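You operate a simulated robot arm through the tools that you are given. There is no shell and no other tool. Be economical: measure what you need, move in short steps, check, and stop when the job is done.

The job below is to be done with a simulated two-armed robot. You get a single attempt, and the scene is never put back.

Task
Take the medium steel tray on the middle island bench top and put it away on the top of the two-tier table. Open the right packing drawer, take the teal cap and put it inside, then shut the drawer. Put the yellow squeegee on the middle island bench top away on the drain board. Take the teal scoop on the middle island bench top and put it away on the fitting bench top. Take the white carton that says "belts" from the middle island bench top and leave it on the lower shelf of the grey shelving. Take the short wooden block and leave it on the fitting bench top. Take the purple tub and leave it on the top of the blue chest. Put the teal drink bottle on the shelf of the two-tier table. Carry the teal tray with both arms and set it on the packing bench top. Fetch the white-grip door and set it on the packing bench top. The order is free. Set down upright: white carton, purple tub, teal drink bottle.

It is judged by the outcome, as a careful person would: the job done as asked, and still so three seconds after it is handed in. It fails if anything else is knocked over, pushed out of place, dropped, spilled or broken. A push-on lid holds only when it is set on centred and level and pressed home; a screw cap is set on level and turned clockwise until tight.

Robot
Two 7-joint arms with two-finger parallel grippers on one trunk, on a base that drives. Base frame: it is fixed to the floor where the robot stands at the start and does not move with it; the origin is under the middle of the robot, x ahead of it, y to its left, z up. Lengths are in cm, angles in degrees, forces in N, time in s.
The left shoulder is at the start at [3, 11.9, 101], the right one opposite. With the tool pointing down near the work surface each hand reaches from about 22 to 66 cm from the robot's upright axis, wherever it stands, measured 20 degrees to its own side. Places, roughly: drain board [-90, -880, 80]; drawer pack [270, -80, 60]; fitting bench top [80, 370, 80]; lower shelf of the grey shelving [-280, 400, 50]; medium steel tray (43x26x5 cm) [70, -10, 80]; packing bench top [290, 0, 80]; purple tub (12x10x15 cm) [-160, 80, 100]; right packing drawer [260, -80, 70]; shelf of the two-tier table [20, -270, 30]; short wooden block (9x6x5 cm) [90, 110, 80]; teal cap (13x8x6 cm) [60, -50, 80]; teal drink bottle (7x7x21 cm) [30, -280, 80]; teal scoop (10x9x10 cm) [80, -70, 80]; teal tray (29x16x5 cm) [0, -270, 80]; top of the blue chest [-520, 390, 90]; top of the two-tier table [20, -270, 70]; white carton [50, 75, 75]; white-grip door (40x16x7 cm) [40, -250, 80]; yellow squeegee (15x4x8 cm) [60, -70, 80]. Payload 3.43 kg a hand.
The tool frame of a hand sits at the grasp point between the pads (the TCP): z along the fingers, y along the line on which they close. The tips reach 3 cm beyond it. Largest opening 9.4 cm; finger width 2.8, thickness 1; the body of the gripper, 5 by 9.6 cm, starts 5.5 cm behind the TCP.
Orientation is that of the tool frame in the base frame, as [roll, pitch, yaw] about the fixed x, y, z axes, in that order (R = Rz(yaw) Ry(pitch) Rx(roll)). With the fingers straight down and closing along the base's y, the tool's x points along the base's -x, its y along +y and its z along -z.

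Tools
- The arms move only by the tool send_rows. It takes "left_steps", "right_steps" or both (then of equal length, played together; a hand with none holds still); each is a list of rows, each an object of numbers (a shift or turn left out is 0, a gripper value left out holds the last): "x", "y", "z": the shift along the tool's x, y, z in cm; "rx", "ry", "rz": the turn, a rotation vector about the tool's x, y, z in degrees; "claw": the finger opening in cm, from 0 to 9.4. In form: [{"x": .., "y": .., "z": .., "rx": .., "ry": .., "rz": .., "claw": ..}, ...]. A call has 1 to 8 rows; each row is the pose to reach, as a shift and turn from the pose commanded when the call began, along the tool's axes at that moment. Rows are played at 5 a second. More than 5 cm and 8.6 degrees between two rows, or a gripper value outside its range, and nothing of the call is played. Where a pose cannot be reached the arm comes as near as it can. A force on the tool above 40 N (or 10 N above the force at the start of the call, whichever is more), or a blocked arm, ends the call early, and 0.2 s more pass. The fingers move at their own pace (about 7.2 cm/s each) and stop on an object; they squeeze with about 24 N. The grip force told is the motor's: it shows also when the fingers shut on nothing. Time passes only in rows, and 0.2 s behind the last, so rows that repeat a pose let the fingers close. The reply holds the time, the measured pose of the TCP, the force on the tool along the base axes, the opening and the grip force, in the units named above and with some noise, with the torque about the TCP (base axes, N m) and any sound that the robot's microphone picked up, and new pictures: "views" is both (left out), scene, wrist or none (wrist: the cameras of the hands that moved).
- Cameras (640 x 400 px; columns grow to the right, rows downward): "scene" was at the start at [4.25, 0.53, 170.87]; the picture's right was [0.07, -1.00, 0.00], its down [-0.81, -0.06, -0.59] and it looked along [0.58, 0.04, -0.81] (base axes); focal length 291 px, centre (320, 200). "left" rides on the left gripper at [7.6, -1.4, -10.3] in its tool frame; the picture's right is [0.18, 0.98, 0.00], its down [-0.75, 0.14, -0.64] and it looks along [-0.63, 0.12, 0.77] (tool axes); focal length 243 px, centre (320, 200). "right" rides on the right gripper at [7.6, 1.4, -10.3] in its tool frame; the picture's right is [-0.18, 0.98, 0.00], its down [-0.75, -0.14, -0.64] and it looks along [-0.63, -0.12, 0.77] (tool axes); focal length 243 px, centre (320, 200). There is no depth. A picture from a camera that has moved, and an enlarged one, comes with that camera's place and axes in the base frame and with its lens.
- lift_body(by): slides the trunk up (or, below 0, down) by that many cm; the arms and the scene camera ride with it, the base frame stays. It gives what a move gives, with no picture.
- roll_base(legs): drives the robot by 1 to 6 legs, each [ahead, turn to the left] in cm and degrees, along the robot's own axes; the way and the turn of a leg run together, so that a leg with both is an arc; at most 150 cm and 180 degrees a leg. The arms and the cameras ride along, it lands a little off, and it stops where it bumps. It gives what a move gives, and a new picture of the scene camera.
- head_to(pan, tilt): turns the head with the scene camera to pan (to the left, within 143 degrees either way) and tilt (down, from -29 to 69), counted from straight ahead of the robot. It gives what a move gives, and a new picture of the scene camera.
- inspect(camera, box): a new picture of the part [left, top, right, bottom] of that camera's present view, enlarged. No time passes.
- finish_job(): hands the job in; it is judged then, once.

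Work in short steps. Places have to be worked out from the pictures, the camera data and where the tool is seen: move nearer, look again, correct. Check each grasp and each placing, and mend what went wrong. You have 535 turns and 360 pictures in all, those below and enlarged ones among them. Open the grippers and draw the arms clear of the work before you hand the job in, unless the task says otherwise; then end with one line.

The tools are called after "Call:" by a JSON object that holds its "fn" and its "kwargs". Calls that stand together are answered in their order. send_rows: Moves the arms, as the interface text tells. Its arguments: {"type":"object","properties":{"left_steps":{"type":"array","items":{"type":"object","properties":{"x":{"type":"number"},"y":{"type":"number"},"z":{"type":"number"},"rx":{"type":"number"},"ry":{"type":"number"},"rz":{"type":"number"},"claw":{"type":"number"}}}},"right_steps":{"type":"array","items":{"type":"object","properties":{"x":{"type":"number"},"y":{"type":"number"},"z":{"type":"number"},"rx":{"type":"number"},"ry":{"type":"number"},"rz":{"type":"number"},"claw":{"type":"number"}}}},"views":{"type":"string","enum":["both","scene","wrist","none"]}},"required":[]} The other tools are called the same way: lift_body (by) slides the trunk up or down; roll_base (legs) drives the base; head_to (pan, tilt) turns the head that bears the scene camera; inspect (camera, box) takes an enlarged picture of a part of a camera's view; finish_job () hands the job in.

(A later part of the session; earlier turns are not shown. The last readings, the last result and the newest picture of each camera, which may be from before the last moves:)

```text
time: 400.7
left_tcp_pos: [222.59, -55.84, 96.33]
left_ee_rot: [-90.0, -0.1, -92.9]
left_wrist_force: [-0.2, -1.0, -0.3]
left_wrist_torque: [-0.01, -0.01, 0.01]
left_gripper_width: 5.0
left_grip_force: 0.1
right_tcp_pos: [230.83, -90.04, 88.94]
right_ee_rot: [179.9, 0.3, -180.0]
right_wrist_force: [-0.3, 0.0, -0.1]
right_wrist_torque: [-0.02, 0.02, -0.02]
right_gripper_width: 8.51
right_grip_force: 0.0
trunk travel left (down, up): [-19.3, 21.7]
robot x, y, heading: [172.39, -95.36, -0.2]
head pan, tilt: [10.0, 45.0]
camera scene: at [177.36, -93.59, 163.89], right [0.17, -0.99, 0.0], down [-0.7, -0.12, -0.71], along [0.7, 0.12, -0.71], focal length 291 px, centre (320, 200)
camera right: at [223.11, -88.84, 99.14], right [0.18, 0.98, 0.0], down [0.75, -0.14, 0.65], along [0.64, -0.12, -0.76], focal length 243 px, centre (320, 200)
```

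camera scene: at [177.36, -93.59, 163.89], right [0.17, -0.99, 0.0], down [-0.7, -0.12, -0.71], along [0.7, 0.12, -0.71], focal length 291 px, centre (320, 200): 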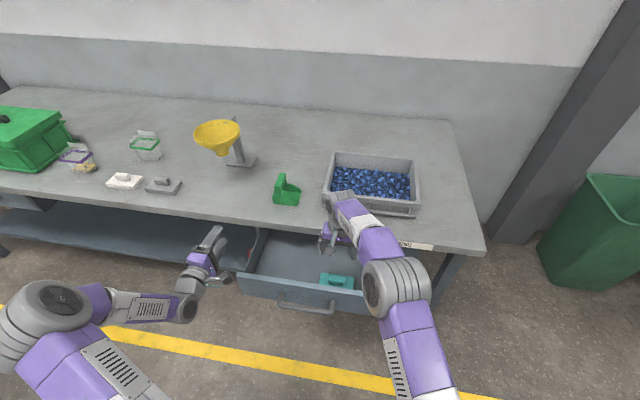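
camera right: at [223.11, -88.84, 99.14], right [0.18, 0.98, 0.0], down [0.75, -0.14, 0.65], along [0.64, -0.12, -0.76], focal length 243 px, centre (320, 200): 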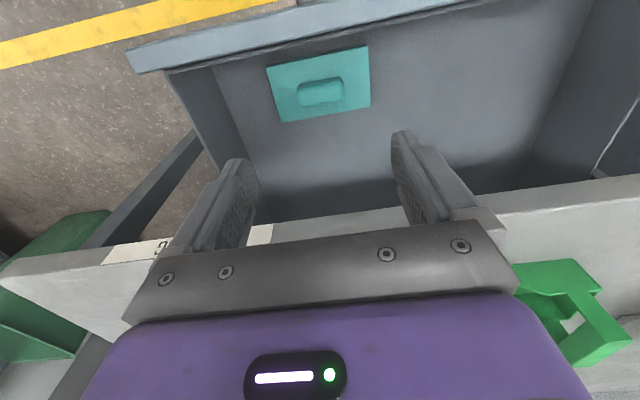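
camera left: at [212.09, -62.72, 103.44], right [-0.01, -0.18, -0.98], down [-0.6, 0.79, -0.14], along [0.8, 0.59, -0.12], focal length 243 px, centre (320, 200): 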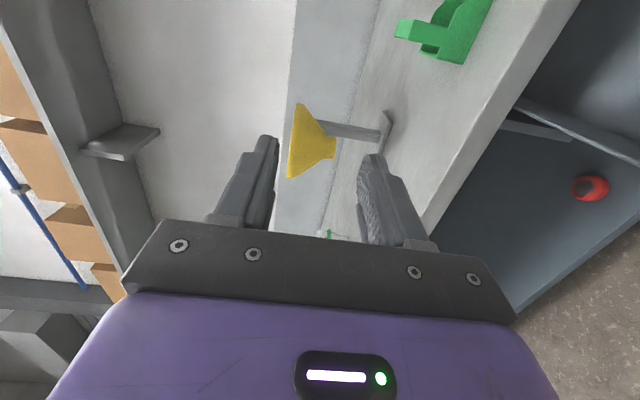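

Cap lies flat in the drawer. Raise/retract the right hand, then back the base so the left can take the handle again.

Call:
{"fn": "send_rows", "kwargs": {"right_steps": [{"z": -4, "x": 1}, {"z": -8, "x": 4}, {"z": -12, "x": 7, "y": -3}, {"z": -13, "x": 11, "y": -6}, {"z": -13, "x": 14, "y": -9}, {"z": -13, "x": 17, "y": -12}, {"z": -13, "x": 19, "y": -15}], "views": "none"}}

Call:
{"fn": "roll_base", "kwargs": {"legs": [[-22, 0]]}}

```text
refused: row 3 steps farther than a row can; nothing moved
```

```text
time: 402.4
left_tcp_pos: [200.93, -55.76, 96.46]
left_ee_rot: [-89.9, 0.0, -93.0]
left_wrist_force: [-0.8, 0.9, 0.8]
left_wrist_torque: [-0.02, 0.0, -0.01]
left_gripper_width: 5.01
left_grip_force: 0.0
right_tcp_pos: [208.97, -90.17, 88.96]
right_ee_rot: [179.9, 0.4, 179.9]
right_wrist_force: [0.6, 0.3, -0.5]
right_wrist_torque: [0.03, -0.04, 0.0]
right_gripper_width: 8.49
right_grip_force: 0.0
trunk travel left (down, up): [-19.3, 21.7]
robot x, y, heading: [150.72, -94.98, -0.5]
head pan, tilt: [10.0, 45.0]
camera scene: at [155.54, -93.5, 163.89], right [0.17, -0.99, 0.0], down [-0.7, -0.12, -0.71], along [0.7, 0.12, -0.71], focal length 291 px, centre (320, 200)
```

scene: 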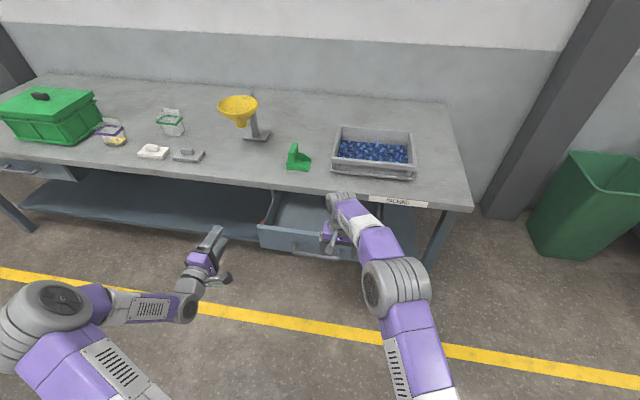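

Call:
{"fn": "send_rows", "kwargs": {"right_steps": [{"x": 2, "y": -3, "z": -2.5}, {"x": 4, "y": -6, "z": -5}, {"x": 6.5, "y": -9, "z": -7}, {"x": 9, "y": -12, "z": -9}, {"x": 11, "y": -15, "z": -11}], "views": "none"}}

Call:
{"fn": "send_rows", "kwargs": {"left_steps": [{"x": 3, "y": 3.5}, {"x": 6, "y": 7}, {"x": 9, "y": 10.5}, {"x": 12, "y": 14}, {"x": 15.5, "y": 17}, {"x": 19, "y": 20.5}, {"x": 22.5, "y": 23.8}, {"x": 25.8, "y": 27}], "views": "wrist"}}

```text
time: 403.6
left_tcp_pos: [200.91, -55.81, 96.46]
left_ee_rot: [-89.9, 0.1, -93.1]
left_wrist_force: [-0.6, 0.1, 0.4]
left_wrist_torque: [0.04, 0.01, 0.01]
left_gripper_width: 5.0
left_grip_force: 0.0
right_tcp_pos: [197.82, -105.26, 99.5]
right_ee_rot: [179.9, 0.4, 179.9]
right_wrist_force: [0.2, 0.3, 1.1]
right_wrist_torque: [0.0, -0.05, 0.02]
right_gripper_width: 8.5
right_grip_force: 0.0
trunk travel left (down, up): [-19.3, 21.7]
robot x, y, heading: [150.9, -94.77, -0.2]
head pan, tilt: [10.0, 45.0]
```

```text
time: 405.4
left_tcp_pos: [199.43, -81.7, 69.43]
left_ee_rot: [-90.0, 0.0, -93.0]
left_wrist_force: [-0.2, -0.2, -0.1]
left_wrist_torque: [-0.01, 0.04, 0.02]
left_gripper_width: 5.02
left_grip_force: 0.2
right_tcp_pos: [197.93, -105.09, 99.51]
right_ee_rot: [179.9, 0.3, 179.9]
right_wrist_force: [-0.2, 0.4, 0.2]
right_wrist_torque: [0.02, -0.04, 0.05]
right_gripper_width: 8.52
right_grip_force: 0.2
trunk travel left (down, up): [-19.3, 21.7]
robot x, y, heading: [150.51, -94.43, -0.5]
head pan, tilt: [10.0, 45.0]
camera left: at [188.88, -88.6, 70.86], right [-0.01, -0.18, -0.98], down [-0.6, 0.79, -0.14], along [0.8, 0.59, -0.12], focal length 243 px, centre (320, 200)
```

left: 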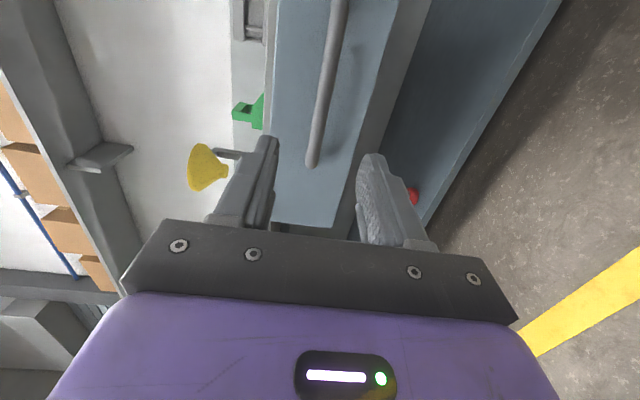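

Aligned with the bar. Advance onto it and grip.

Call:
{"fn": "send_rows", "kwargs": {"left_steps": [{"y": 0.4, "z": 4.5}, {"y": 0.5, "z": 9}, {"y": 0.6, "z": 13.5}, {"y": 0.6, "z": 17.7}, {"y": 0.6, "z": 17.7, "claw": 0}, {"y": 0.6, "z": 17.7, "claw": 0}, {"y": 0.6, "z": 17.7, "claw": 0}], "views": "wrist"}}

```text
time: 406.9
left_tcp_pos: [217.12, -82.26, 68.86]
left_ee_rot: [-90.3, -0.1, -93.1]
left_wrist_force: [-0.3, 0.7, -11.7]
left_wrist_torque: [0.14, 0.29, -0.12]
left_gripper_width: 1.77
left_grip_force: 44.9
right_tcp_pos: [198.03, -105.04, 99.56]
right_ee_rot: [179.9, 0.2, 179.9]
right_wrist_force: [-0.5, -0.3, -0.6]
right_wrist_torque: [-0.01, 0.03, 0.0]
right_gripper_width: 8.49
right_grip_force: 0.1
trunk travel left (down, up): [-19.3, 21.7]
robot x, y, heading: [150.95, -94.87, -0.4]
head pan, tilt: [10.0, 45.0]
camera left: at [206.44, -89.32, 70.26], right [-0.01, -0.19, -0.98], down [-0.6, 0.79, -0.14], along [0.8, 0.59, -0.12], focal length 243 px, centre (320, 200)
```

left: 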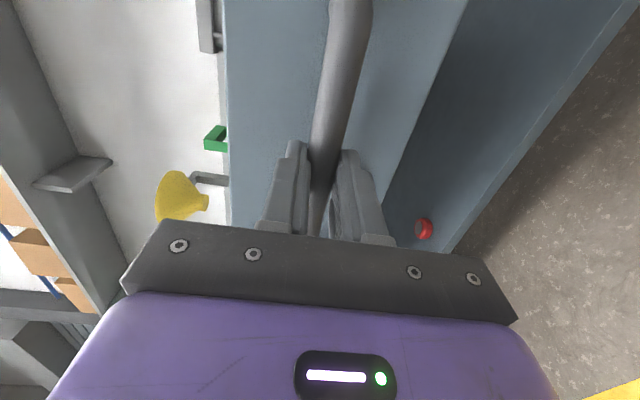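

Gripped. Push the drawer in by driving forward.

Call:
{"fn": "roll_base", "kwargs": {"legs": [[12, 0], [11, 0]]}}

```text
time: 409.0
left_tcp_pos: [240.33, -82.43, 68.77]
left_ee_rot: [-90.2, -0.2, -92.9]
left_wrist_force: [-0.9, 5.3, -19.6]
left_wrist_torque: [0.24, 0.55, -0.18]
left_gripper_width: 1.77
left_grip_force: 45.2
right_tcp_pos: [221.23, -105.18, 99.37]
right_ee_rot: [179.9, 0.3, 179.9]
right_wrist_force: [-0.1, -0.2, -0.2]
right_wrist_torque: [-0.01, 0.04, -0.01]
right_gripper_width: 8.5
right_grip_force: 0.1
trunk travel left (down, up): [-19.3, 21.7]
robot x, y, heading: [174.04, -94.94, -0.4]
head pan, tilt: [10.0, 45.0]
camera scene: at [179.17, -93.52, 163.87], right [0.17, -0.99, 0.0], down [-0.7, -0.12, -0.71], along [0.7, 0.12, -0.71], focal length 291 px, centre (320, 200)
```

scene: 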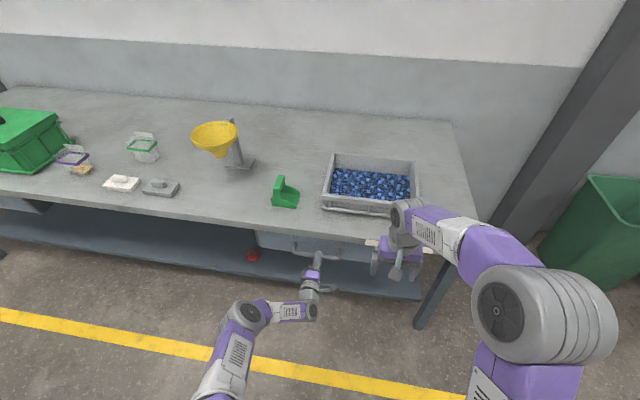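

Two cm left; push with the arm until it stops.

Call:
{"fn": "send_rows", "kwargs": {"left_steps": [{"z": 0.8}, {"z": 1.5}, {"z": 2.2}, {"z": 2.8}], "views": "none"}}

```text
time: 410.0
left_tcp_pos: [242.56, -82.48, 68.79]
left_ee_rot: [-90.1, 0.0, -92.9]
left_wrist_force: [-12.6, 2.3, 6.4]
left_wrist_torque: [0.14, -0.3, -0.3]
left_gripper_width: 1.76
left_grip_force: 44.9
right_tcp_pos: [220.82, -105.14, 99.61]
right_ee_rot: [179.8, 0.5, 179.9]
right_wrist_force: [-0.1, 0.5, 0.4]
right_wrist_torque: [0.01, -0.04, -0.02]
right_gripper_width: 8.52
right_grip_force: 0.0
trunk travel left (down, up): [-19.3, 21.7]
robot x, y, heading: [173.62, -94.84, -0.3]
head pan, tilt: [10.0, 45.0]
stopped in row 4 (left hand): the force on the tool passed its limit at 70 N (the readings are from after the stop); the commanded pose is now the measured one
```

Fully shut (stop reached). Release and withdraw.

Call:
{"fn": "send_rows", "kwargs": {"left_steps": [{"claw": 5}, {"claw": 5}, {"z": -4}, {"z": -8}, {"z": -12}], "views": "wrist"}}

```text
time: 411.2
left_tcp_pos: [230.69, -81.86, 68.37]
left_ee_rot: [-90.1, -0.1, -92.9]
left_wrist_force: [0.9, 0.7, 0.6]
left_wrist_torque: [0.02, 0.01, 0.02]
left_gripper_width: 5.01
left_grip_force: 0.0
right_tcp_pos: [220.96, -105.27, 99.54]
right_ee_rot: [179.9, 0.4, 179.9]
right_wrist_force: [-0.1, 0.1, -0.7]
right_wrist_torque: [-0.01, 0.01, 0.03]
right_gripper_width: 8.52
right_grip_force: 0.1
trunk travel left (down, up): [-19.3, 21.7]
robot x, y, heading: [173.7, -95.11, -0.2]
head pan, tilt: [10.0, 45.0]
camera left: at [220.09, -88.84, 69.98], right [-0.01, -0.19, -0.98], down [-0.6, 0.78, -0.14], along [0.8, 0.59, -0.12], focal length 243 px, centre (320, 200)
```

left: 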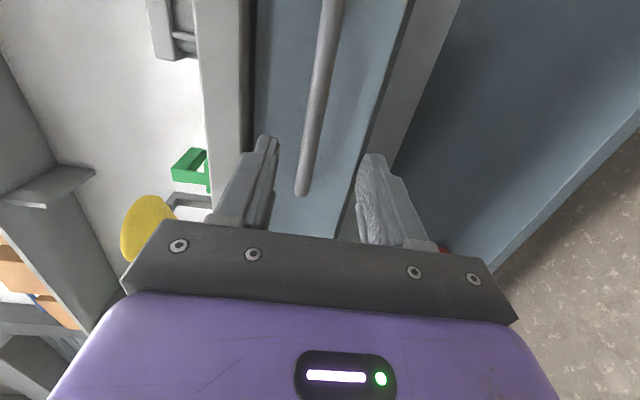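

Drawer shut. Back off, raise trunk, and bring the left hand back to pointing down.

Call:
{"fn": "roll_base", "kwargs": {"legs": [[-25, 0]]}}

Call:
{"fn": "lift_body", "kwargs": {"by": 8}}

Call:
{"fn": "send_rows", "kwargs": {"left_steps": [{"y": -4, "rx": -8}, {"y": -8, "rx": -16}, {"y": -12, "rx": -24}, {"y": -16, "rx": -32}, {"y": -19, "z": -2, "rx": -40}, {"y": -22, "z": -4, "rx": -48}, {"y": -25, "z": -6, "rx": -56}, {"y": -28, "z": -8, "rx": -64}], "views": "none"}}

```text
time: 413.0
left_tcp_pos: [205.82, -81.69, 68.57]
left_ee_rot: [-90.3, -0.2, -92.8]
left_wrist_force: [-0.2, -0.1, -0.1]
left_wrist_torque: [-0.01, 0.01, 0.0]
left_gripper_width: 5.02
left_grip_force: 0.0
right_tcp_pos: [195.97, -105.06, 99.65]
right_ee_rot: [179.9, 0.4, 179.9]
right_wrist_force: [0.6, -0.4, 0.0]
right_wrist_torque: [-0.02, -0.02, 0.02]
right_gripper_width: 8.53
right_grip_force: 0.2
trunk travel left (down, up): [-19.3, 21.7]
robot x, y, heading: [148.71, -94.88, -0.0]
head pan, tilt: [10.0, 45.0]
camera scene: at [153.62, -93.5, 163.89], right [0.17, -0.99, 0.0], down [-0.7, -0.12, -0.71], along [0.7, 0.12, -0.71], focal length 291 px, centre (320, 200)
```

scene: 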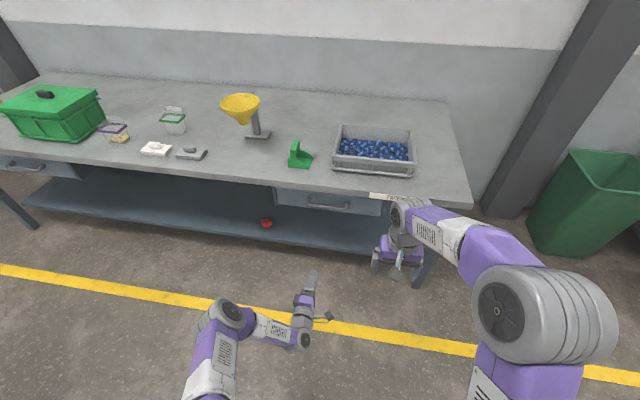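

```text
time: 414.2
left_tcp_pos: [205.83, -81.65, 76.52]
left_ee_rot: [-90.2, -0.1, -92.8]
left_wrist_force: [-0.2, 0.4, 0.1]
left_wrist_torque: [-0.01, 0.0, -0.01]
left_gripper_width: 5.02
left_grip_force: 0.1
right_tcp_pos: [196.06, -105.14, 107.57]
right_ee_rot: [179.9, 0.2, 180.0]
right_wrist_force: [-0.6, -0.1, 0.0]
right_wrist_torque: [-0.02, -0.01, 0.02]
right_gripper_width: 8.49
right_grip_force: 0.1
trunk travel left (down, up): [-27.3, 13.7]
robot x, y, heading: [148.83, -94.86, -0.3]
head pan, tilt: [10.0, 45.0]
```

```text
time: 416.0
left_tcp_pos: [197.81, -81.13, 104.46]
left_ee_rot: [-154.1, -0.1, -92.9]
left_wrist_force: [-0.3, 0.3, -0.1]
left_wrist_torque: [0.02, 0.0, 0.04]
left_gripper_width: 4.99
left_grip_force: 0.1
right_tcp_pos: [196.04, -104.97, 107.52]
right_ee_rot: [180.0, 0.4, 179.9]
right_wrist_force: [0.3, 1.0, 0.4]
right_wrist_torque: [-0.03, 0.0, 0.02]
right_gripper_width: 8.49
right_grip_force: 0.1
trunk travel left (down, up): [-27.3, 13.7]
robot x, y, heading: [148.53, -94.82, -0.1]
head pan, tilt: [10.0, 45.0]
```

Call:
{"fn": "send_rows", "kwargs": {"left_steps": [{"rx": -8.5}, {"rx": -17}, {"rx": -25.7}], "views": "none"}}

Call:
{"fn": "roll_base", "kwargs": {"legs": [[18, 0]]}}

Call:
{"fn": "send_rows", "kwargs": {"left_steps": [{"rz": 8.5, "y": 2}, {"rz": 17, "y": 4}, {"rz": 25.5, "y": 6}, {"rz": 34, "y": 6, "x": -2}, {"rz": 42.5, "y": 6, "x": -4}, {"rz": 51, "y": 6, "x": -6}, {"rz": 59.5, "y": 6, "x": -8}, {"rz": 68, "y": 6, "x": -10}], "views": "none"}}

```text
refused: row 3 steps farther than a row can; nothing moved
```

```text
time: 417.5
left_tcp_pos: [215.86, -81.06, 104.28]
left_ee_rot: [-154.2, -0.1, -92.7]
left_wrist_force: [0.3, 0.4, -0.7]
left_wrist_torque: [0.0, 0.0, 0.0]
left_gripper_width: 4.97
left_grip_force: 0.0
right_tcp_pos: [214.07, -105.0, 107.5]
right_ee_rot: [179.9, 0.2, 180.0]
right_wrist_force: [0.4, 0.0, -0.3]
right_wrist_torque: [-0.01, 0.02, 0.02]
right_gripper_width: 8.5
right_grip_force: 0.2
trunk travel left (down, up): [-27.3, 13.7]
robot x, y, heading: [166.54, -94.64, -0.0]
head pan, tilt: [10.0, 45.0]
camera scene: at [171.83, -93.51, 171.88], right [0.17, -0.98, 0.0], down [-0.7, -0.12, -0.71], along [0.7, 0.12, -0.71], focal length 291 px, centre (320, 200)
```

scene: 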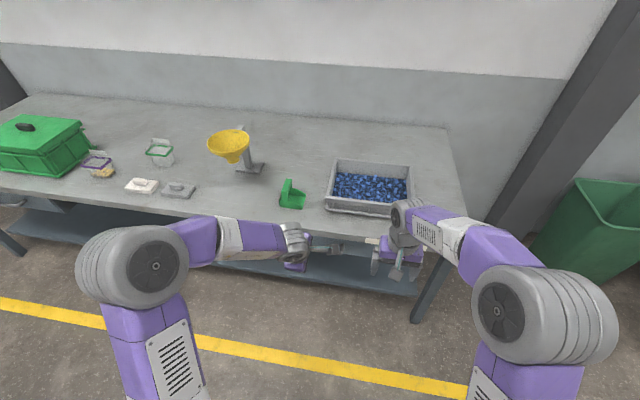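

```text
time: 419.3
left_tcp_pos: [210.9, -70.9, 101.49]
left_ee_rot: [-169.6, 23.8, -158.5]
left_wrist_force: [-0.2, -0.1, 0.0]
left_wrist_torque: [0.0, -0.06, -0.02]
left_gripper_width: 4.99
left_grip_force: 0.0
right_tcp_pos: [214.11, -104.97, 107.64]
right_ee_rot: [179.9, 0.4, -179.9]
right_wrist_force: [-0.5, -0.2, -0.2]
right_wrist_torque: [-0.03, 0.01, -0.02]
right_gripper_width: 8.52
right_grip_force: 0.1
trunk travel left (down, up): [-27.3, 13.7]
robot x, y, heading: [166.83, -94.78, 0.2]
head pan, tilt: [10.0, 45.0]
```

Fix the remaining tilt of the left tool.

Call:
{"fn": "send_rows", "kwargs": {"left_steps": [{"rx": -2.2, "ry": 6.1, "rz": -0.1}, {"rx": -4.3, "ry": 12.1, "rz": -0.3}, {"rx": -6.5, "ry": 18.2, "rz": -0.4}, {"rx": -8.6, "ry": 24.3, "rz": -0.6}], "views": "none"}}

```text
time: 420.3
left_tcp_pos: [210.83, -70.9, 101.73]
left_ee_rot: [-178.8, -0.6, -160.5]
left_wrist_force: [0.7, -0.1, -0.8]
left_wrist_torque: [0.03, 0.01, 0.01]
left_gripper_width: 5.01
left_grip_force: 0.1
right_tcp_pos: [213.99, -105.0, 107.57]
right_ee_rot: [179.9, 0.4, -179.8]
right_wrist_force: [-0.3, 0.0, -0.1]
right_wrist_torque: [0.02, -0.02, 0.02]
right_gripper_width: 8.51
right_grip_force: 0.1
trunk travel left (down, up): [-27.3, 13.7]
robot x, y, heading: [166.51, -94.89, -0.0]
head pan, tilt: [10.0, 45.0]
```

Drive to the east side of the two-tier table, facing it.

Call:
{"fn": "roll_base", "kwargs": {"legs": [[0, -110], [150, 0], [28, 0], [0, -70]]}}

Call:
{"fn": "head_to", "kwargs": {"pan": 0, "tilt": 50}}

```text
time: 436.9
left_tcp_pos: [61.48, -283.68, 101.67]
left_ee_rot: [-178.6, -0.6, 18.3]
left_wrist_force: [0.0, -0.5, -0.6]
left_wrist_torque: [0.0, 0.0, -0.02]
left_gripper_width: 4.98
left_grip_force: 0.1
right_tcp_pos: [59.11, -249.45, 107.63]
right_ee_rot: [180.0, 0.4, -1.3]
right_wrist_force: [0.7, 0.5, 0.2]
right_wrist_torque: [-0.01, -0.04, 0.01]
right_gripper_width: 8.5
right_grip_force: 0.0
trunk travel left (down, up): [-27.3, 13.7]
robot x, y, heading: [106.0, -261.16, 178.9]
head pan, tilt: [10.0, 45.0]
camera scene: at [101.2, -262.04, 171.89], right [-0.15, 0.99, 0.0], down [0.7, 0.11, -0.71], along [-0.7, -0.11, -0.71], focal length 291 px, centre (320, 200)
```

scene: 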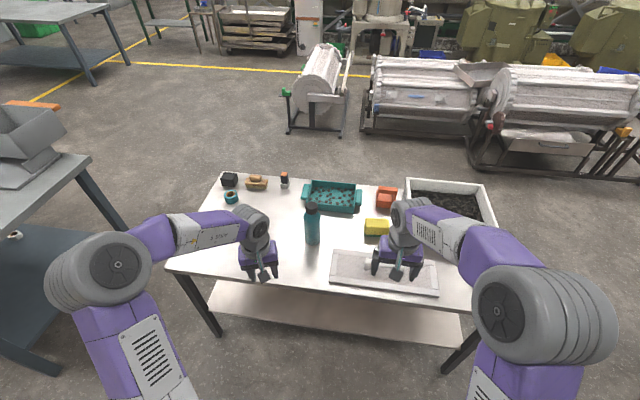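

```text
time: 437.6
left_tcp_pos: [61.55, -283.69, 101.75]
left_ee_rot: [-178.7, -0.5, 18.3]
left_wrist_force: [0.4, 0.2, 0.8]
left_wrist_torque: [0.01, -0.01, -0.03]
left_gripper_width: 5.0
left_grip_force: 0.0
right_tcp_pos: [59.15, -249.49, 107.56]
right_ee_rot: [179.9, 0.4, -1.3]
right_wrist_force: [0.2, 0.6, -0.3]
right_wrist_torque: [0.0, 0.04, 0.01]
right_gripper_width: 8.52
right_grip_force: 0.1
trunk travel left (down, up): [-27.3, 13.7]
robot x, y, heading: [106.51, -261.03, 178.8]
head pan, tilt: [0.0, 50.0]
camera scene: at [101.55, -260.67, 171.2], right [0.02, 1.0, 0.0], down [0.77, -0.02, -0.64], along [-0.64, 0.02, -0.77], focal length 291 px, centre (320, 200)
```

scene: 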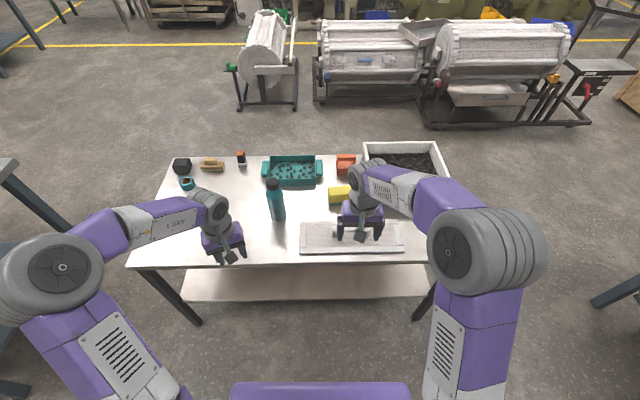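

Table seen clearly: door in front, bottle ≈(31,-275), teal tray behind, others stay. Raise both hands, then roll in 20 cm.

Call:
{"fn": "send_rows", "kwargs": {"left_steps": [{"z": -4, "rz": 7, "claw": 9.4}, {"z": -8, "rz": 14}, {"z": -11, "rz": 19}], "right_steps": [{"z": -2, "x": 4}, {"z": -4, "x": 8}, {"z": -5, "x": 10}], "views": "none"}}

Call:
{"fn": "roll_base", "kwargs": {"legs": [[17, 1.2]]}}

```text
time: 438.4
left_tcp_pos: [61.58, -283.9, 112.53]
left_ee_rot: [-178.7, 0.0, -0.8]
left_wrist_force: [-0.2, -0.9, -0.4]
left_wrist_torque: [0.02, -0.01, 0.01]
left_gripper_width: 9.39
left_grip_force: 0.0
right_tcp_pos: [69.23, -249.63, 112.36]
right_ee_rot: [179.8, 0.3, -1.3]
right_wrist_force: [-0.2, 0.1, -0.4]
right_wrist_torque: [-0.03, 0.02, -0.01]
right_gripper_width: 8.5
right_grip_force: 0.1
trunk travel left (down, up): [-27.3, 13.7]
robot x, y, heading: [106.74, -260.72, 178.6]
head pan, tilt: [0.0, 50.0]
```

```text
time: 439.9
left_tcp_pos: [44.77, -284.52, 112.39]
left_ee_rot: [-178.7, -0.1, 0.4]
left_wrist_force: [0.2, -0.2, -0.8]
left_wrist_torque: [0.03, -0.01, -0.02]
left_gripper_width: 9.38
left_grip_force: 0.0
right_tcp_pos: [51.62, -250.12, 112.34]
right_ee_rot: [179.8, 0.2, -0.1]
right_wrist_force: [0.0, 0.1, 0.3]
right_wrist_torque: [-0.02, -0.05, 0.02]
right_gripper_width: 8.49
right_grip_force: 0.2
trunk travel left (down, up): [-27.3, 13.7]
robot x, y, heading: [89.19, -260.21, 179.8]
head pan, tilt: [0.0, 50.0]
camera scene: at [84.18, -260.5, 171.19], right [0.0, 1.0, 0.0], down [0.77, 0.0, -0.64], along [-0.64, 0.0, -0.77], focal length 291 px, centre (320, 200)
```

scene: 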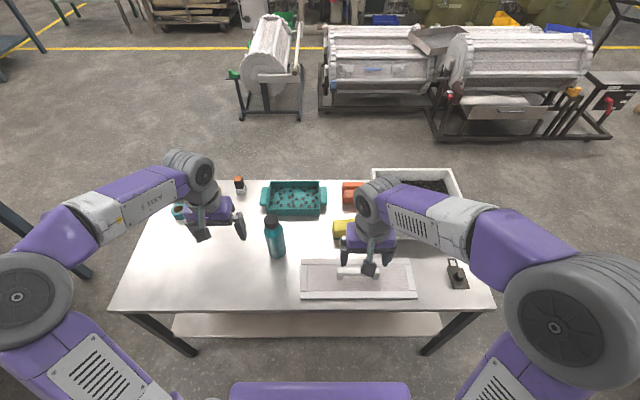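

Tilt the left tool 55° and come to a pre-grasp point behind the bottle (axis ≈(29.5,-275.7)).

Call:
{"fn": "send_rows", "kwargs": {"left_steps": [{"x": 2, "y": -1, "ry": -8}, {"x": 3, "y": -2.5, "ry": -16}, {"x": 4, "y": -4, "ry": -24}, {"x": 5, "y": -5.5, "ry": -32}, {"x": 5, "y": -7, "ry": -40}, {"x": 5, "y": -8.8, "ry": -48}, {"x": 5, "y": -8.8, "z": 4, "ry": -55}], "views": "none"}}

```text
time: 441.5
left_tcp_pos: [45.09, -274.96, 109.95]
left_ee_rot: [-177.4, 54.8, 2.5]
left_wrist_force: [-0.8, 0.4, -0.5]
left_wrist_torque: [0.01, -0.05, 0.0]
left_gripper_width: 9.41
left_grip_force: 0.0
left hand out of reach, approached as far as the arm can: row 6, 7
right_tcp_pos: [51.36, -250.26, 112.34]
right_ee_rot: [-180.0, 0.2, 0.0]
right_wrist_force: [-1.4, -0.2, 0.4]
right_wrist_torque: [0.02, -0.04, 0.01]
right_gripper_width: 8.53
right_grip_force: 0.0
trunk travel left (down, up): [-27.3, 13.7]
robot x, y, heading: [89.73, -260.76, 179.9]
head pan, tilt: [0.0, 50.0]
```

Call:
{"fn": "send_rows", "kwargs": {"left_steps": [{"x": 2, "z": 4}, {"x": 4, "z": 8}, {"x": 6, "z": 12}, {"x": 8.2, "z": 15.2}], "views": "both"}}

```text
time: 442.5
left_tcp_pos: [37.53, -274.65, 94.77]
left_ee_rot: [-177.6, 55.0, 2.2]
left_wrist_force: [0.4, 0.1, -0.8]
left_wrist_torque: [0.03, 0.03, -0.02]
left_gripper_width: 9.42
left_grip_force: 0.0
right_tcp_pos: [51.56, -250.13, 112.42]
right_ee_rot: [179.9, 0.3, -0.1]
right_wrist_force: [0.5, -0.1, 0.0]
right_wrist_torque: [-0.02, 0.05, -0.01]
right_gripper_width: 8.51
right_grip_force: 0.2
trunk travel left (down, up): [-27.3, 13.7]
robot x, y, heading: [89.18, -260.44, 179.9]
head pan, tilt: [0.0, 50.0]
camera scene: at [84.21, -260.48, 171.19], right [0.0, 1.0, 0.0], down [0.77, 0.0, -0.64], along [-0.64, 0.0, -0.77], focal length 291 px, centre (320, 200)
camera left: at [50.38, -273.0, 94.37], right [0.11, -0.98, -0.17], down [0.09, -0.16, 0.98], along [-0.99, -0.13, 0.07], focal length 243 px, centre (320, 200)
```

scene: 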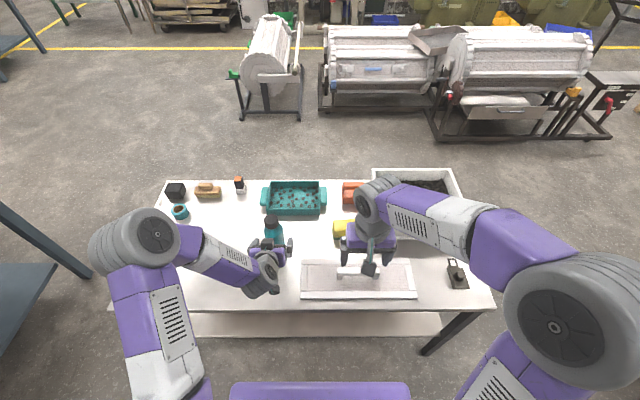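
left: 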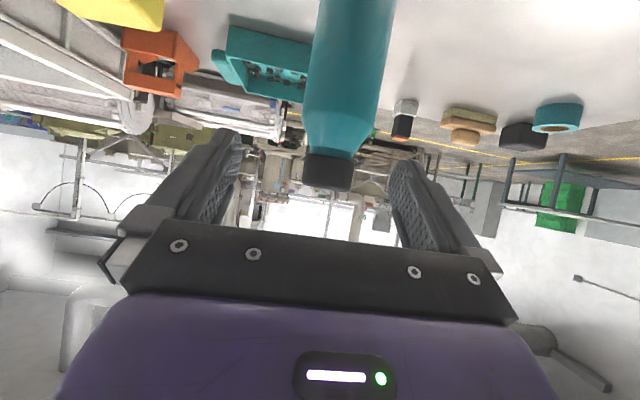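

Bottle axis at y≈-276.1. Move in and grip at z≈85.

Call:
{"fn": "send_rows", "kwargs": {"left_steps": [{"x": 2, "y": 1.3, "z": 2.5}, {"x": 3.3, "y": 1.4, "z": 5.5}, {"x": 4.3, "y": 1.4, "z": 8.5}, {"x": 4.3, "y": 1.4, "z": 10.7}, {"x": 4.3, "y": 1.4, "z": 10.7, "claw": 0}, {"x": 4.3, "y": 1.4, "z": 10.7, "claw": 0}, {"x": 4.3, "y": 1.4, "z": 10.7, "claw": 0}], "views": "wrist"}}

```text
time: 444.1
left_tcp_pos: [31.43, -275.83, 85.15]
left_ee_rot: [-177.7, 55.0, 2.4]
left_wrist_force: [0.3, -1.8, 0.1]
left_wrist_torque: [0.02, 0.11, 0.06]
left_gripper_width: 6.47
left_grip_force: 23.9
right_tcp_pos: [51.67, -250.12, 112.3]
right_ee_rot: [179.8, 0.4, -0.1]
right_wrist_force: [-0.4, 0.2, 0.1]
right_wrist_torque: [0.01, 0.0, -0.03]
right_gripper_width: 8.5
right_grip_force: 0.0
trunk travel left (down, up): [-27.3, 13.7]
robot x, y, heading: [88.86, -260.64, 179.9]
head pan, tilt: [0.0, 50.0]
camera left: at [44.13, -274.27, 84.65], right [0.11, -0.98, -0.17], down [0.09, -0.16, 0.98], along [-0.99, -0.13, 0.07], focal length 243 px, centre (320, 200)
```

left: 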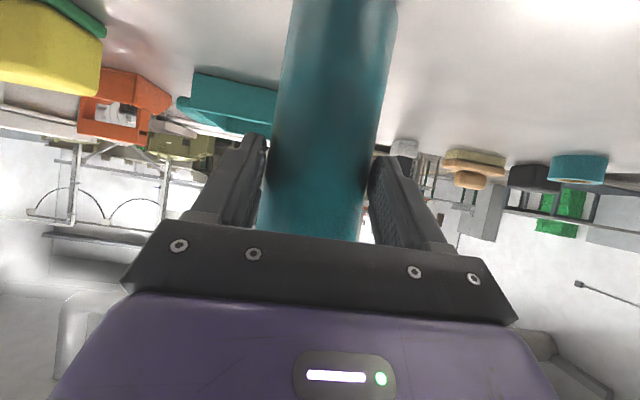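

Bottle gripped. Lift and back away from the table.

Call:
{"fn": "send_rows", "kwargs": {"left_steps": [{"x": -2, "z": -1.4}, {"x": -5, "z": -3.5}, {"x": -8.2, "z": -5.7}, {"x": -10, "z": -7}], "views": "wrist"}}

Call:
{"fn": "roll_base", "kwargs": {"legs": [[-32, 0]]}}

```text
time: 445.1
left_tcp_pos: [31.26, -276.28, 97.12]
left_ee_rot: [-177.7, 54.9, 2.4]
left_wrist_force: [-0.6, 0.3, -5.1]
left_wrist_torque: [0.02, -0.16, -0.01]
left_gripper_width: 6.5
left_grip_force: 23.4
right_tcp_pos: [51.73, -250.15, 112.42]
right_ee_rot: [179.9, 0.4, -0.1]
right_wrist_force: [0.4, 0.5, -0.3]
right_wrist_torque: [-0.03, -0.03, -0.02]
right_gripper_width: 8.51
right_grip_force: 0.0
trunk travel left (down, up): [-27.3, 13.7]
robot x, y, heading: [88.81, -260.83, 180.1]
head pan, tilt: [0.0, 50.0]
camera left: at [44.02, -274.61, 96.7], right [0.11, -0.98, -0.17], down [0.09, -0.16, 0.98], along [-0.99, -0.13, 0.07], focal length 243 px, centre (320, 200)
```

left: 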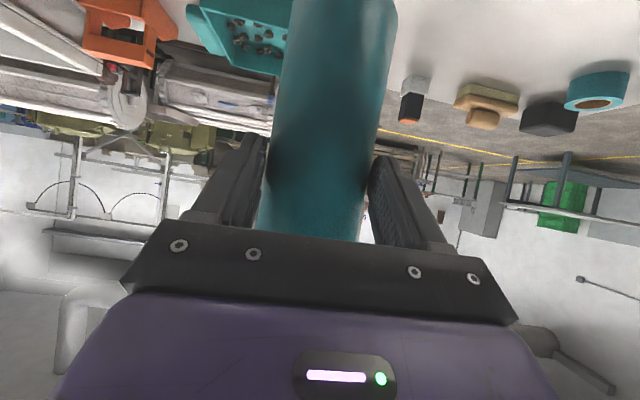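

```text
time: 447.2
left_tcp_pos: [62.61, -276.36, 96.89]
left_ee_rot: [-177.7, 54.9, 2.4]
left_wrist_force: [-0.2, -0.4, -4.4]
left_wrist_torque: [0.01, -0.11, 0.03]
left_gripper_width: 6.5
left_grip_force: 24.2
right_tcp_pos: [82.96, -250.2, 112.38]
right_ee_rot: [179.9, 0.4, 0.0]
right_wrist_force: [0.3, 0.0, 0.3]
right_wrist_torque: [0.0, 0.0, 0.01]
right_gripper_width: 8.51
right_grip_force: 0.0
trunk travel left (down, up): [-27.3, 13.7]
robot x, y, heading: [120.36, -260.67, 179.9]
head pan, tilt: [0.0, 50.0]
camera scene: at [115.53, -260.63, 171.19], right [0.0, 1.0, 0.0], down [0.77, 0.0, -0.64], along [-0.64, 0.0, -0.77], focal length 291 px, centre (320, 200)
```

scene: 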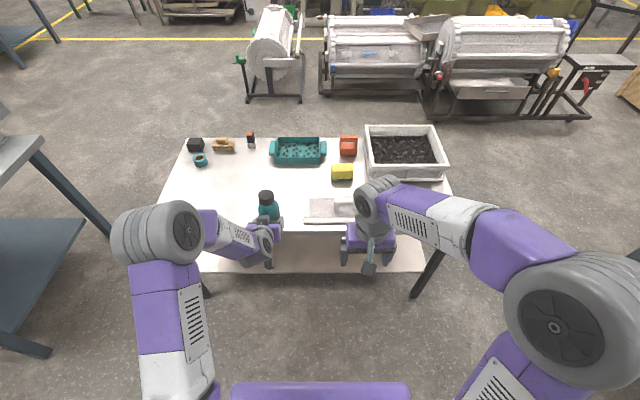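

Lower the trunk fully, then lower the arm with the bottle in front of the shelf.

Call:
{"fn": "lift_body", "kwargs": {"by": -27}}

Call:
{"fn": "send_rows", "kwargs": {"left_steps": [{"x": 3.5, "z": 2.4}, {"x": 7, "z": 4.8}, {"x": 10.5, "z": 7.2}, {"x": 14, "z": 9.6}, {"x": 17.5, "z": 12}, {"x": 20.5, "z": 14.2}], "views": "both"}}

```text
time: 449.9
left_tcp_pos: [62.63, -276.38, 70.12]
left_ee_rot: [-177.7, 54.9, 2.5]
left_wrist_force: [-0.5, 0.5, -4.7]
left_wrist_torque: [0.0, -0.11, 0.0]
left_gripper_width: 6.49
left_grip_force: 24.3
right_tcp_pos: [82.9, -250.15, 85.28]
right_ee_rot: [179.9, 0.3, 0.0]
right_wrist_force: [-0.4, 1.2, -0.6]
right_wrist_torque: [0.04, 0.0, 0.0]
right_gripper_width: 8.48
right_grip_force: 0.0
trunk travel left (down, up): [-0.3, 40.7]
robot x, y, heading: [120.0, -260.49, 180.1]
head pan, tilt: [0.0, 50.0]
```

```text
time: 451.4
left_tcp_pos: [62.69, -275.84, 44.94]
left_ee_rot: [-177.6, 54.9, 2.5]
left_wrist_force: [0.1, -0.6, -3.7]
left_wrist_torque: [-0.03, -0.13, 0.01]
left_gripper_width: 6.5
left_grip_force: 24.4
right_tcp_pos: [82.83, -250.37, 85.31]
right_ee_rot: [179.9, 0.2, 0.0]
right_wrist_force: [0.6, -0.6, 0.0]
right_wrist_torque: [0.02, 0.0, 0.0]
right_gripper_width: 8.53
right_grip_force: 0.0
trunk travel left (down, up): [-0.3, 40.7]
robot x, y, heading: [120.1, -260.61, 179.9]
head pan, tilt: [0.0, 50.0]
camera scene: at [115.45, -260.64, 144.19], right [0.0, 1.0, 0.0], down [0.77, 0.0, -0.64], along [-0.64, 0.0, -0.77], focal length 291 px, centre (320, 200)
camera left: at [75.35, -274.19, 44.54], right [0.12, -0.98, -0.17], down [0.09, -0.16, 0.98], along [-0.99, -0.13, 0.07], focal length 243 px, centre (320, 200)
```

scene: 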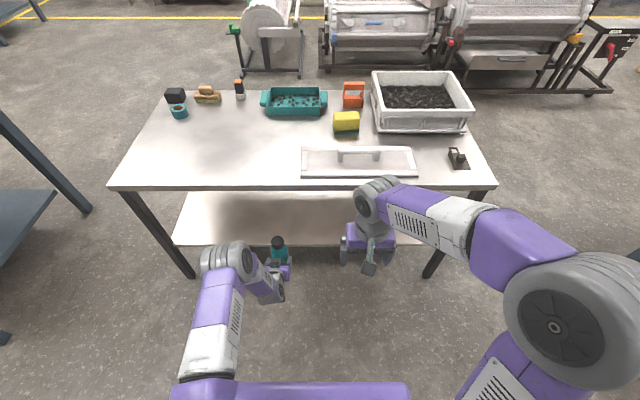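
left: 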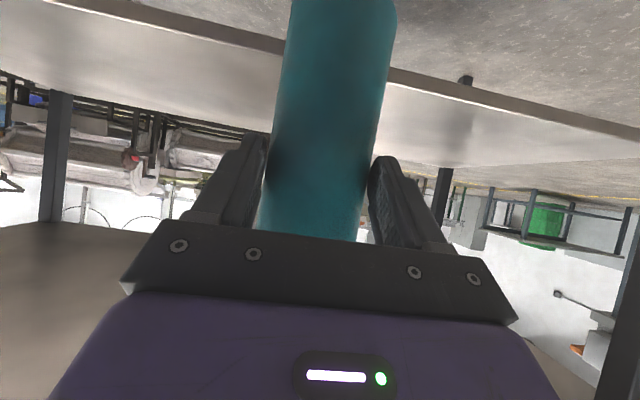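

Shelf (z≈31.5) is empty. Raise 1 cm, roll in 8, then extend the arm 10.

Call:
{"fn": "send_rows", "kwargs": {"left_steps": [{"x": -0.8, "z": -0.6}], "views": "none"}}

Call:
{"fn": "roll_base", "kwargs": {"legs": [[8, 0]]}}

Call:
{"fn": "send_rows", "kwargs": {"left_steps": [{"x": -1.7, "z": 2.5}, {"x": -3.4, "z": 4.9}], "views": "both"}}

```text
time: 451.8
left_tcp_pos: [62.78, -275.8, 46.04]
left_ee_rot: [-177.6, 54.9, 2.5]
left_wrist_force: [-0.3, -0.2, -4.6]
left_wrist_torque: [0.0, -0.12, 0.02]
left_gripper_width: 6.49
left_grip_force: 24.3
right_tcp_pos: [82.79, -250.3, 85.48]
right_ee_rot: [179.9, 0.4, -0.1]
right_wrist_force: [0.3, 0.1, 0.1]
right_wrist_torque: [0.01, -0.01, 0.04]
right_gripper_width: 8.51
right_grip_force: 0.0
trunk travel left (down, up): [-0.3, 40.7]
robot x, y, heading: [120.33, -260.46, 179.9]
head pan, tilt: [0.0, 50.0]
```

```text
time: 452.8
left_tcp_pos: [54.81, -275.87, 45.95]
left_ee_rot: [-177.7, 54.9, 2.4]
left_wrist_force: [0.1, 0.4, -4.4]
left_wrist_torque: [0.0, -0.16, 0.0]
left_gripper_width: 6.51
left_grip_force: 23.7
right_tcp_pos: [75.02, -250.22, 85.3]
right_ee_rot: [179.9, 0.3, -0.1]
right_wrist_force: [-0.3, 0.4, -0.8]
right_wrist_torque: [-0.05, -0.02, -0.04]
right_gripper_width: 8.48
right_grip_force: 0.1
trunk travel left (down, up): [-0.3, 40.7]
robot x, y, heading: [111.99, -260.7, 179.6]
head pan, tilt: [0.0, 50.0]
camera scene: at [107.52, -260.6, 144.19], right [0.0, 1.0, 0.0], down [0.77, 0.0, -0.64], along [-0.64, 0.0, -0.77], focal length 291 px, centre (320, 200)
```

scene: 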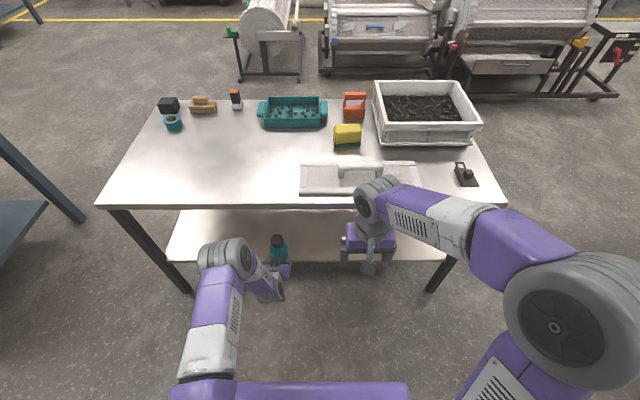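

```text
time: 453.4
left_tcp_pos: [48.97, -275.8, 46.0]
left_ee_rot: [-177.6, 54.8, 2.4]
left_wrist_force: [0.4, -0.1, -3.7]
left_wrist_torque: [0.03, -0.12, 0.0]
left_gripper_width: 6.52
left_grip_force: 24.0
right_tcp_pos: [74.95, -250.32, 85.41]
right_ee_rot: [179.9, 0.3, -0.1]
right_wrist_force: [-0.7, -0.1, 0.2]
right_wrist_torque: [-0.03, 0.0, 0.01]
right_gripper_width: 8.49
right_grip_force: 0.2
trunk travel left (down, up): [-0.3, 40.7]
robot x, y, heading: [112.64, -260.37, 179.9]
head pan, tilt: [0.0, 50.0]
camera scene: at [107.57, -260.6, 144.19], right [0.0, 1.0, 0.0], down [0.77, 0.0, -0.64], along [-0.64, 0.0, -0.77], focal length 291 px, centre (320, 200)
camera left: at [61.62, -274.15, 45.62], right [0.11, -0.98, -0.17], down [0.09, -0.16, 0.98], along [-0.99, -0.13, 0.07], focal length 243 px, centre (320, 200)
```

scene: 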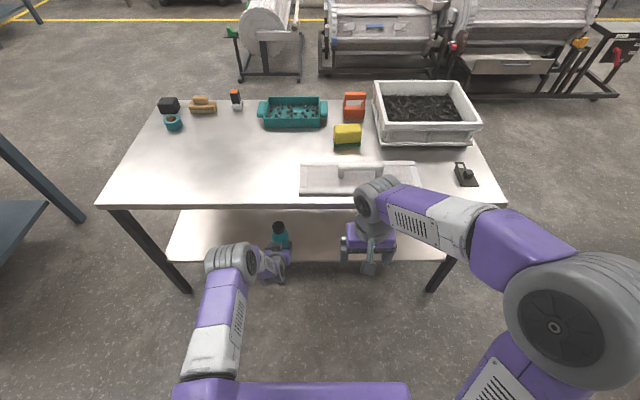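
left: 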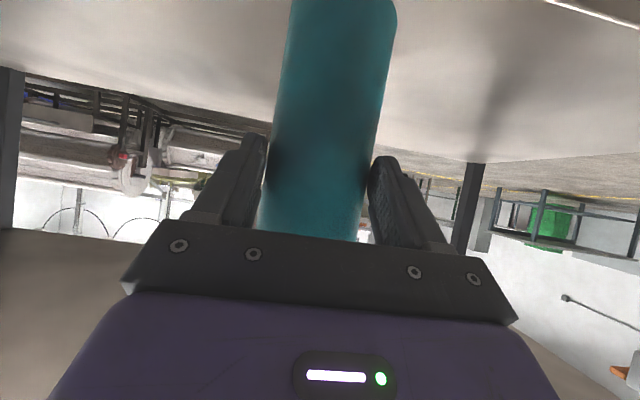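

Six cm more forward, then lower.

Call:
{"fn": "send_rows", "kwargs": {"left_steps": [{"x": -1.7, "z": 2.5}, {"x": -3.4, "z": 4.9}, {"x": -2.6, "z": 5.5}, {"x": -1.9, "z": 6}, {"x": -1.3, "z": 6.4}], "views": "wrist"}}

```text
time: 454.6
left_tcp_pos: [42.83, -275.79, 43.45]
left_ee_rot: [-177.6, 54.8, 2.4]
left_wrist_force: [-0.5, -0.7, -4.7]
left_wrist_torque: [-0.01, -0.12, 0.01]
left_gripper_width: 6.51
left_grip_force: 23.7
right_tcp_pos: [75.05, -250.29, 85.44]
right_ee_rot: [180.0, 0.3, -0.2]
right_wrist_force: [-0.6, 0.6, -0.3]
right_wrist_torque: [-0.03, -0.02, -0.01]
right_gripper_width: 8.52
right_grip_force: 0.0
trunk travel left (down, up): [-0.3, 40.7]
robot x, y, heading: [112.1, -260.46, 179.9]
head pan, tilt: [0.0, 50.0]
camera left: at [55.51, -274.16, 43.03], right [0.11, -0.98, -0.17], down [0.09, -0.16, 0.98], along [-0.99, -0.13, 0.07], focal length 243 px, centre (320, 200)
```

left: 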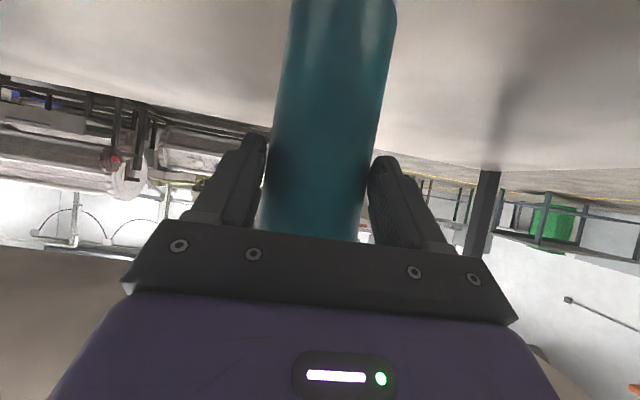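

Lower slowly to contact.

Call:
{"fn": "send_rows", "kwargs": {"left_steps": [{"x": 0.25, "z": 0.17}, {"x": 0.5, "z": 0.34}, {"x": 0.7, "z": 0.5}], "views": "none"}}

```text
time: 455.4
left_tcp_pos: [42.67, -275.86, 42.93]
left_ee_rot: [-177.7, 55.5, 2.3]
left_wrist_force: [5.2, 1.4, 15.7]
left_wrist_torque: [-0.01, 0.08, 0.02]
left_gripper_width: 6.47
left_grip_force: 24.2
right_tcp_pos: [75.15, -250.09, 85.46]
right_ee_rot: [179.9, 0.4, -0.1]
right_wrist_force: [-0.6, -0.6, 0.7]
right_wrist_torque: [0.02, -0.02, 0.02]
right_gripper_width: 8.49
right_grip_force: 0.1
trunk travel left (down, up): [-0.3, 40.7]
robot x, y, heading: [112.28, -260.64, 179.8]
head pan, tilt: [0.0, 50.0]
```

Contact. Open and withdraw straight back.

Call:
{"fn": "send_rows", "kwargs": {"left_steps": [{"x": -0.25, "z": -0.17}, {"x": -0.25, "z": -0.17, "claw": 9.4}, {"x": -0.25, "z": -0.17, "claw": 9.4}, {"x": 1.5, "z": -2.5}, {"x": 3, "z": -6}, {"x": 4, "z": -10}, {"x": 5, "z": -14}], "views": "both"}}

```text
time: 457.0
left_tcp_pos: [57.19, -275.7, 46.38]
left_ee_rot: [-177.6, 55.0, 2.5]
left_wrist_force: [0.4, 0.1, 1.0]
left_wrist_torque: [-0.01, 0.0, 0.03]
left_gripper_width: 9.4
left_grip_force: 0.0
right_tcp_pos: [75.12, -250.23, 85.38]
right_ee_rot: [179.9, 0.4, 0.0]
right_wrist_force: [0.1, 0.4, -0.6]
right_wrist_torque: [-0.01, 0.01, 0.02]
right_gripper_width: 8.51
right_grip_force: 0.2
trunk travel left (down, up): [-0.3, 40.7]
robot x, y, heading: [112.29, -260.55, 179.8]
head pan, tilt: [0.0, 50.0]
camera scene: at [107.65, -260.59, 144.2], right [0.0, 1.0, 0.0], down [0.77, 0.0, -0.64], along [-0.64, 0.0, -0.77], focal length 291 px, centre (320, 200)
camera left: at [69.92, -274.11, 46.03], right [0.11, -0.98, -0.17], down [0.1, -0.16, 0.98], along [-0.99, -0.13, 0.07], focal length 243 px, centre (320, 200)
```

scene: 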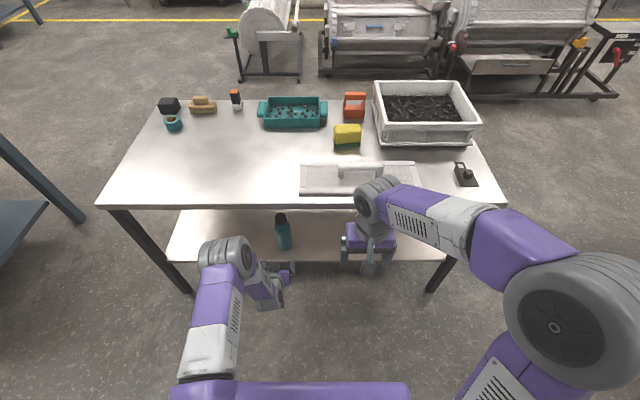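
left: 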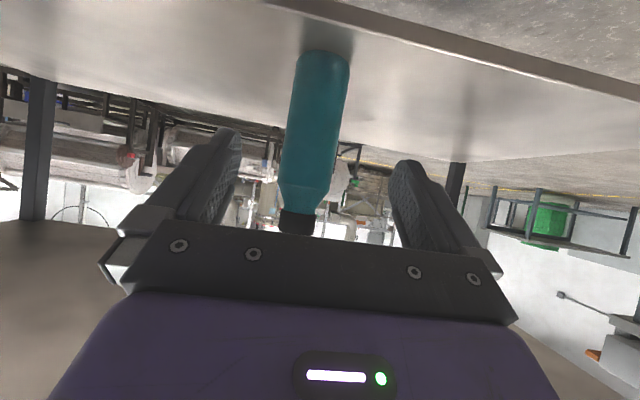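

Bottle stands upright on the shelf. Next the door: back off slightly, raise the trunk, straighten the left tool.

Call:
{"fn": "roll_base", "kwargs": {"legs": [[-12, 0]]}}

Call:
{"fn": "lift_body", "kwargs": {"by": 30}}

Call:
{"fn": "send_rows", "kwargs": {"left_steps": [{"x": -2, "z": -2, "ry": 8}, {"x": -5, "z": -4, "ry": 16}, {"x": -8, "z": -6, "ry": 24}, {"x": -11, "z": -8, "ry": 32}, {"x": -14, "z": -10, "ry": 40}, {"x": -17, "z": -12, "ry": 48}, {"x": -20, "z": -14, "ry": 55}], "views": "none"}}

Call:
{"fn": "inspect", "kwargs": {"camera": "scene", "box": [240, 120, 520, 295]}}

```text
time: 458.3
left_tcp_pos: [69.4, -275.81, 46.4]
left_ee_rot: [-177.7, 55.0, 2.3]
left_wrist_force: [-0.1, 0.6, 0.0]
left_wrist_torque: [0.0, 0.01, 0.02]
left_gripper_width: 9.41
left_grip_force: 0.1
right_tcp_pos: [87.18, -250.27, 85.3]
right_ee_rot: [180.0, 0.5, -0.1]
right_wrist_force: [0.2, 0.4, 0.3]
right_wrist_torque: [0.02, 0.02, 0.02]
right_gripper_width: 8.5
right_grip_force: 0.0
trunk travel left (down, up): [-0.3, 40.7]
robot x, y, heading: [124.69, -260.87, 179.8]
head pan, tilt: [0.0, 50.0]
camera scene: at [119.9, -260.63, 144.2], right [0.0, 1.0, 0.0], down [0.77, 0.0, -0.64], along [-0.64, 0.0, -0.77], focal length 291 px, centre (320, 200)
```

scene: 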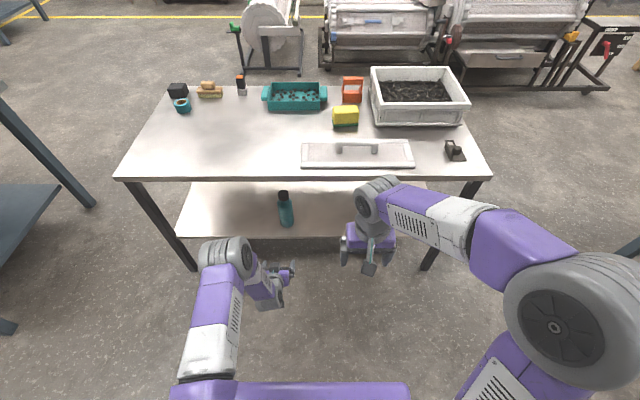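

```text
time: 461.3
left_tcp_pos: [69.43, -275.73, 76.3]
left_ee_rot: [-177.8, 54.9, 2.4]
left_wrist_force: [-0.1, 0.5, 1.2]
left_wrist_torque: [0.04, 0.03, 0.03]
left_gripper_width: 9.4
left_grip_force: 0.0
right_tcp_pos: [87.33, -250.28, 115.31]
right_ee_rot: [179.9, 0.3, 0.0]
right_wrist_force: [0.2, 0.2, 0.5]
right_wrist_torque: [-0.01, -0.02, -0.01]
right_gripper_width: 8.51
right_grip_force: 0.1
trunk travel left (down, up): [-30.3, 10.7]
robot x, y, heading: [124.63, -260.51, 180.0]
head pan, tilt: [0.0, 50.0]
```

```text
time: 462.9
left_tcp_pos: [69.18, -276.55, 100.89]
left_ee_rot: [-178.7, 0.0, 0.5]
left_wrist_force: [-0.7, -0.4, 0.4]
left_wrist_torque: [0.02, -0.03, 0.0]
left_gripper_width: 9.4
left_grip_force: 0.1
right_tcp_pos: [87.19, -250.25, 115.44]
right_ee_rot: [179.9, 0.4, 0.0]
right_wrist_force: [0.1, -0.4, 0.0]
right_wrist_torque: [0.03, 0.02, -0.01]
right_gripper_width: 8.49
right_grip_force: 0.1
trunk travel left (down, up): [-30.3, 10.7]
robot x, y, heading: [124.72, -260.53, 179.7]
head pan, tilt: [0.0, 50.0]
```

```text
2.29 times, centred on (380, 208) of scene
camera zoom: at [119.84, -260.64, 174.19], right [0.0, 1.0, 0.0], down [0.77, 0.0, -0.64], along [-0.64, 0.0, -0.77], focal length 665 px, centre (183, 183)
```

zoom: 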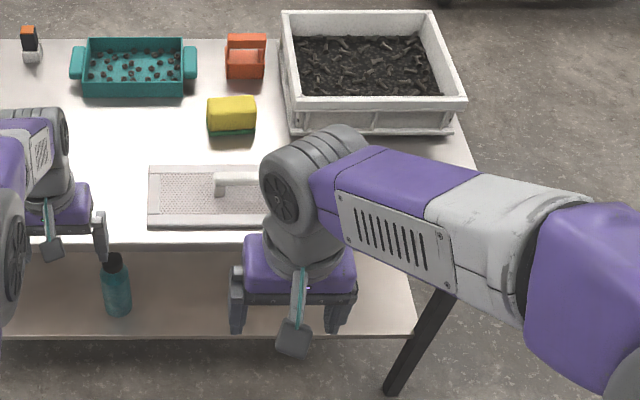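

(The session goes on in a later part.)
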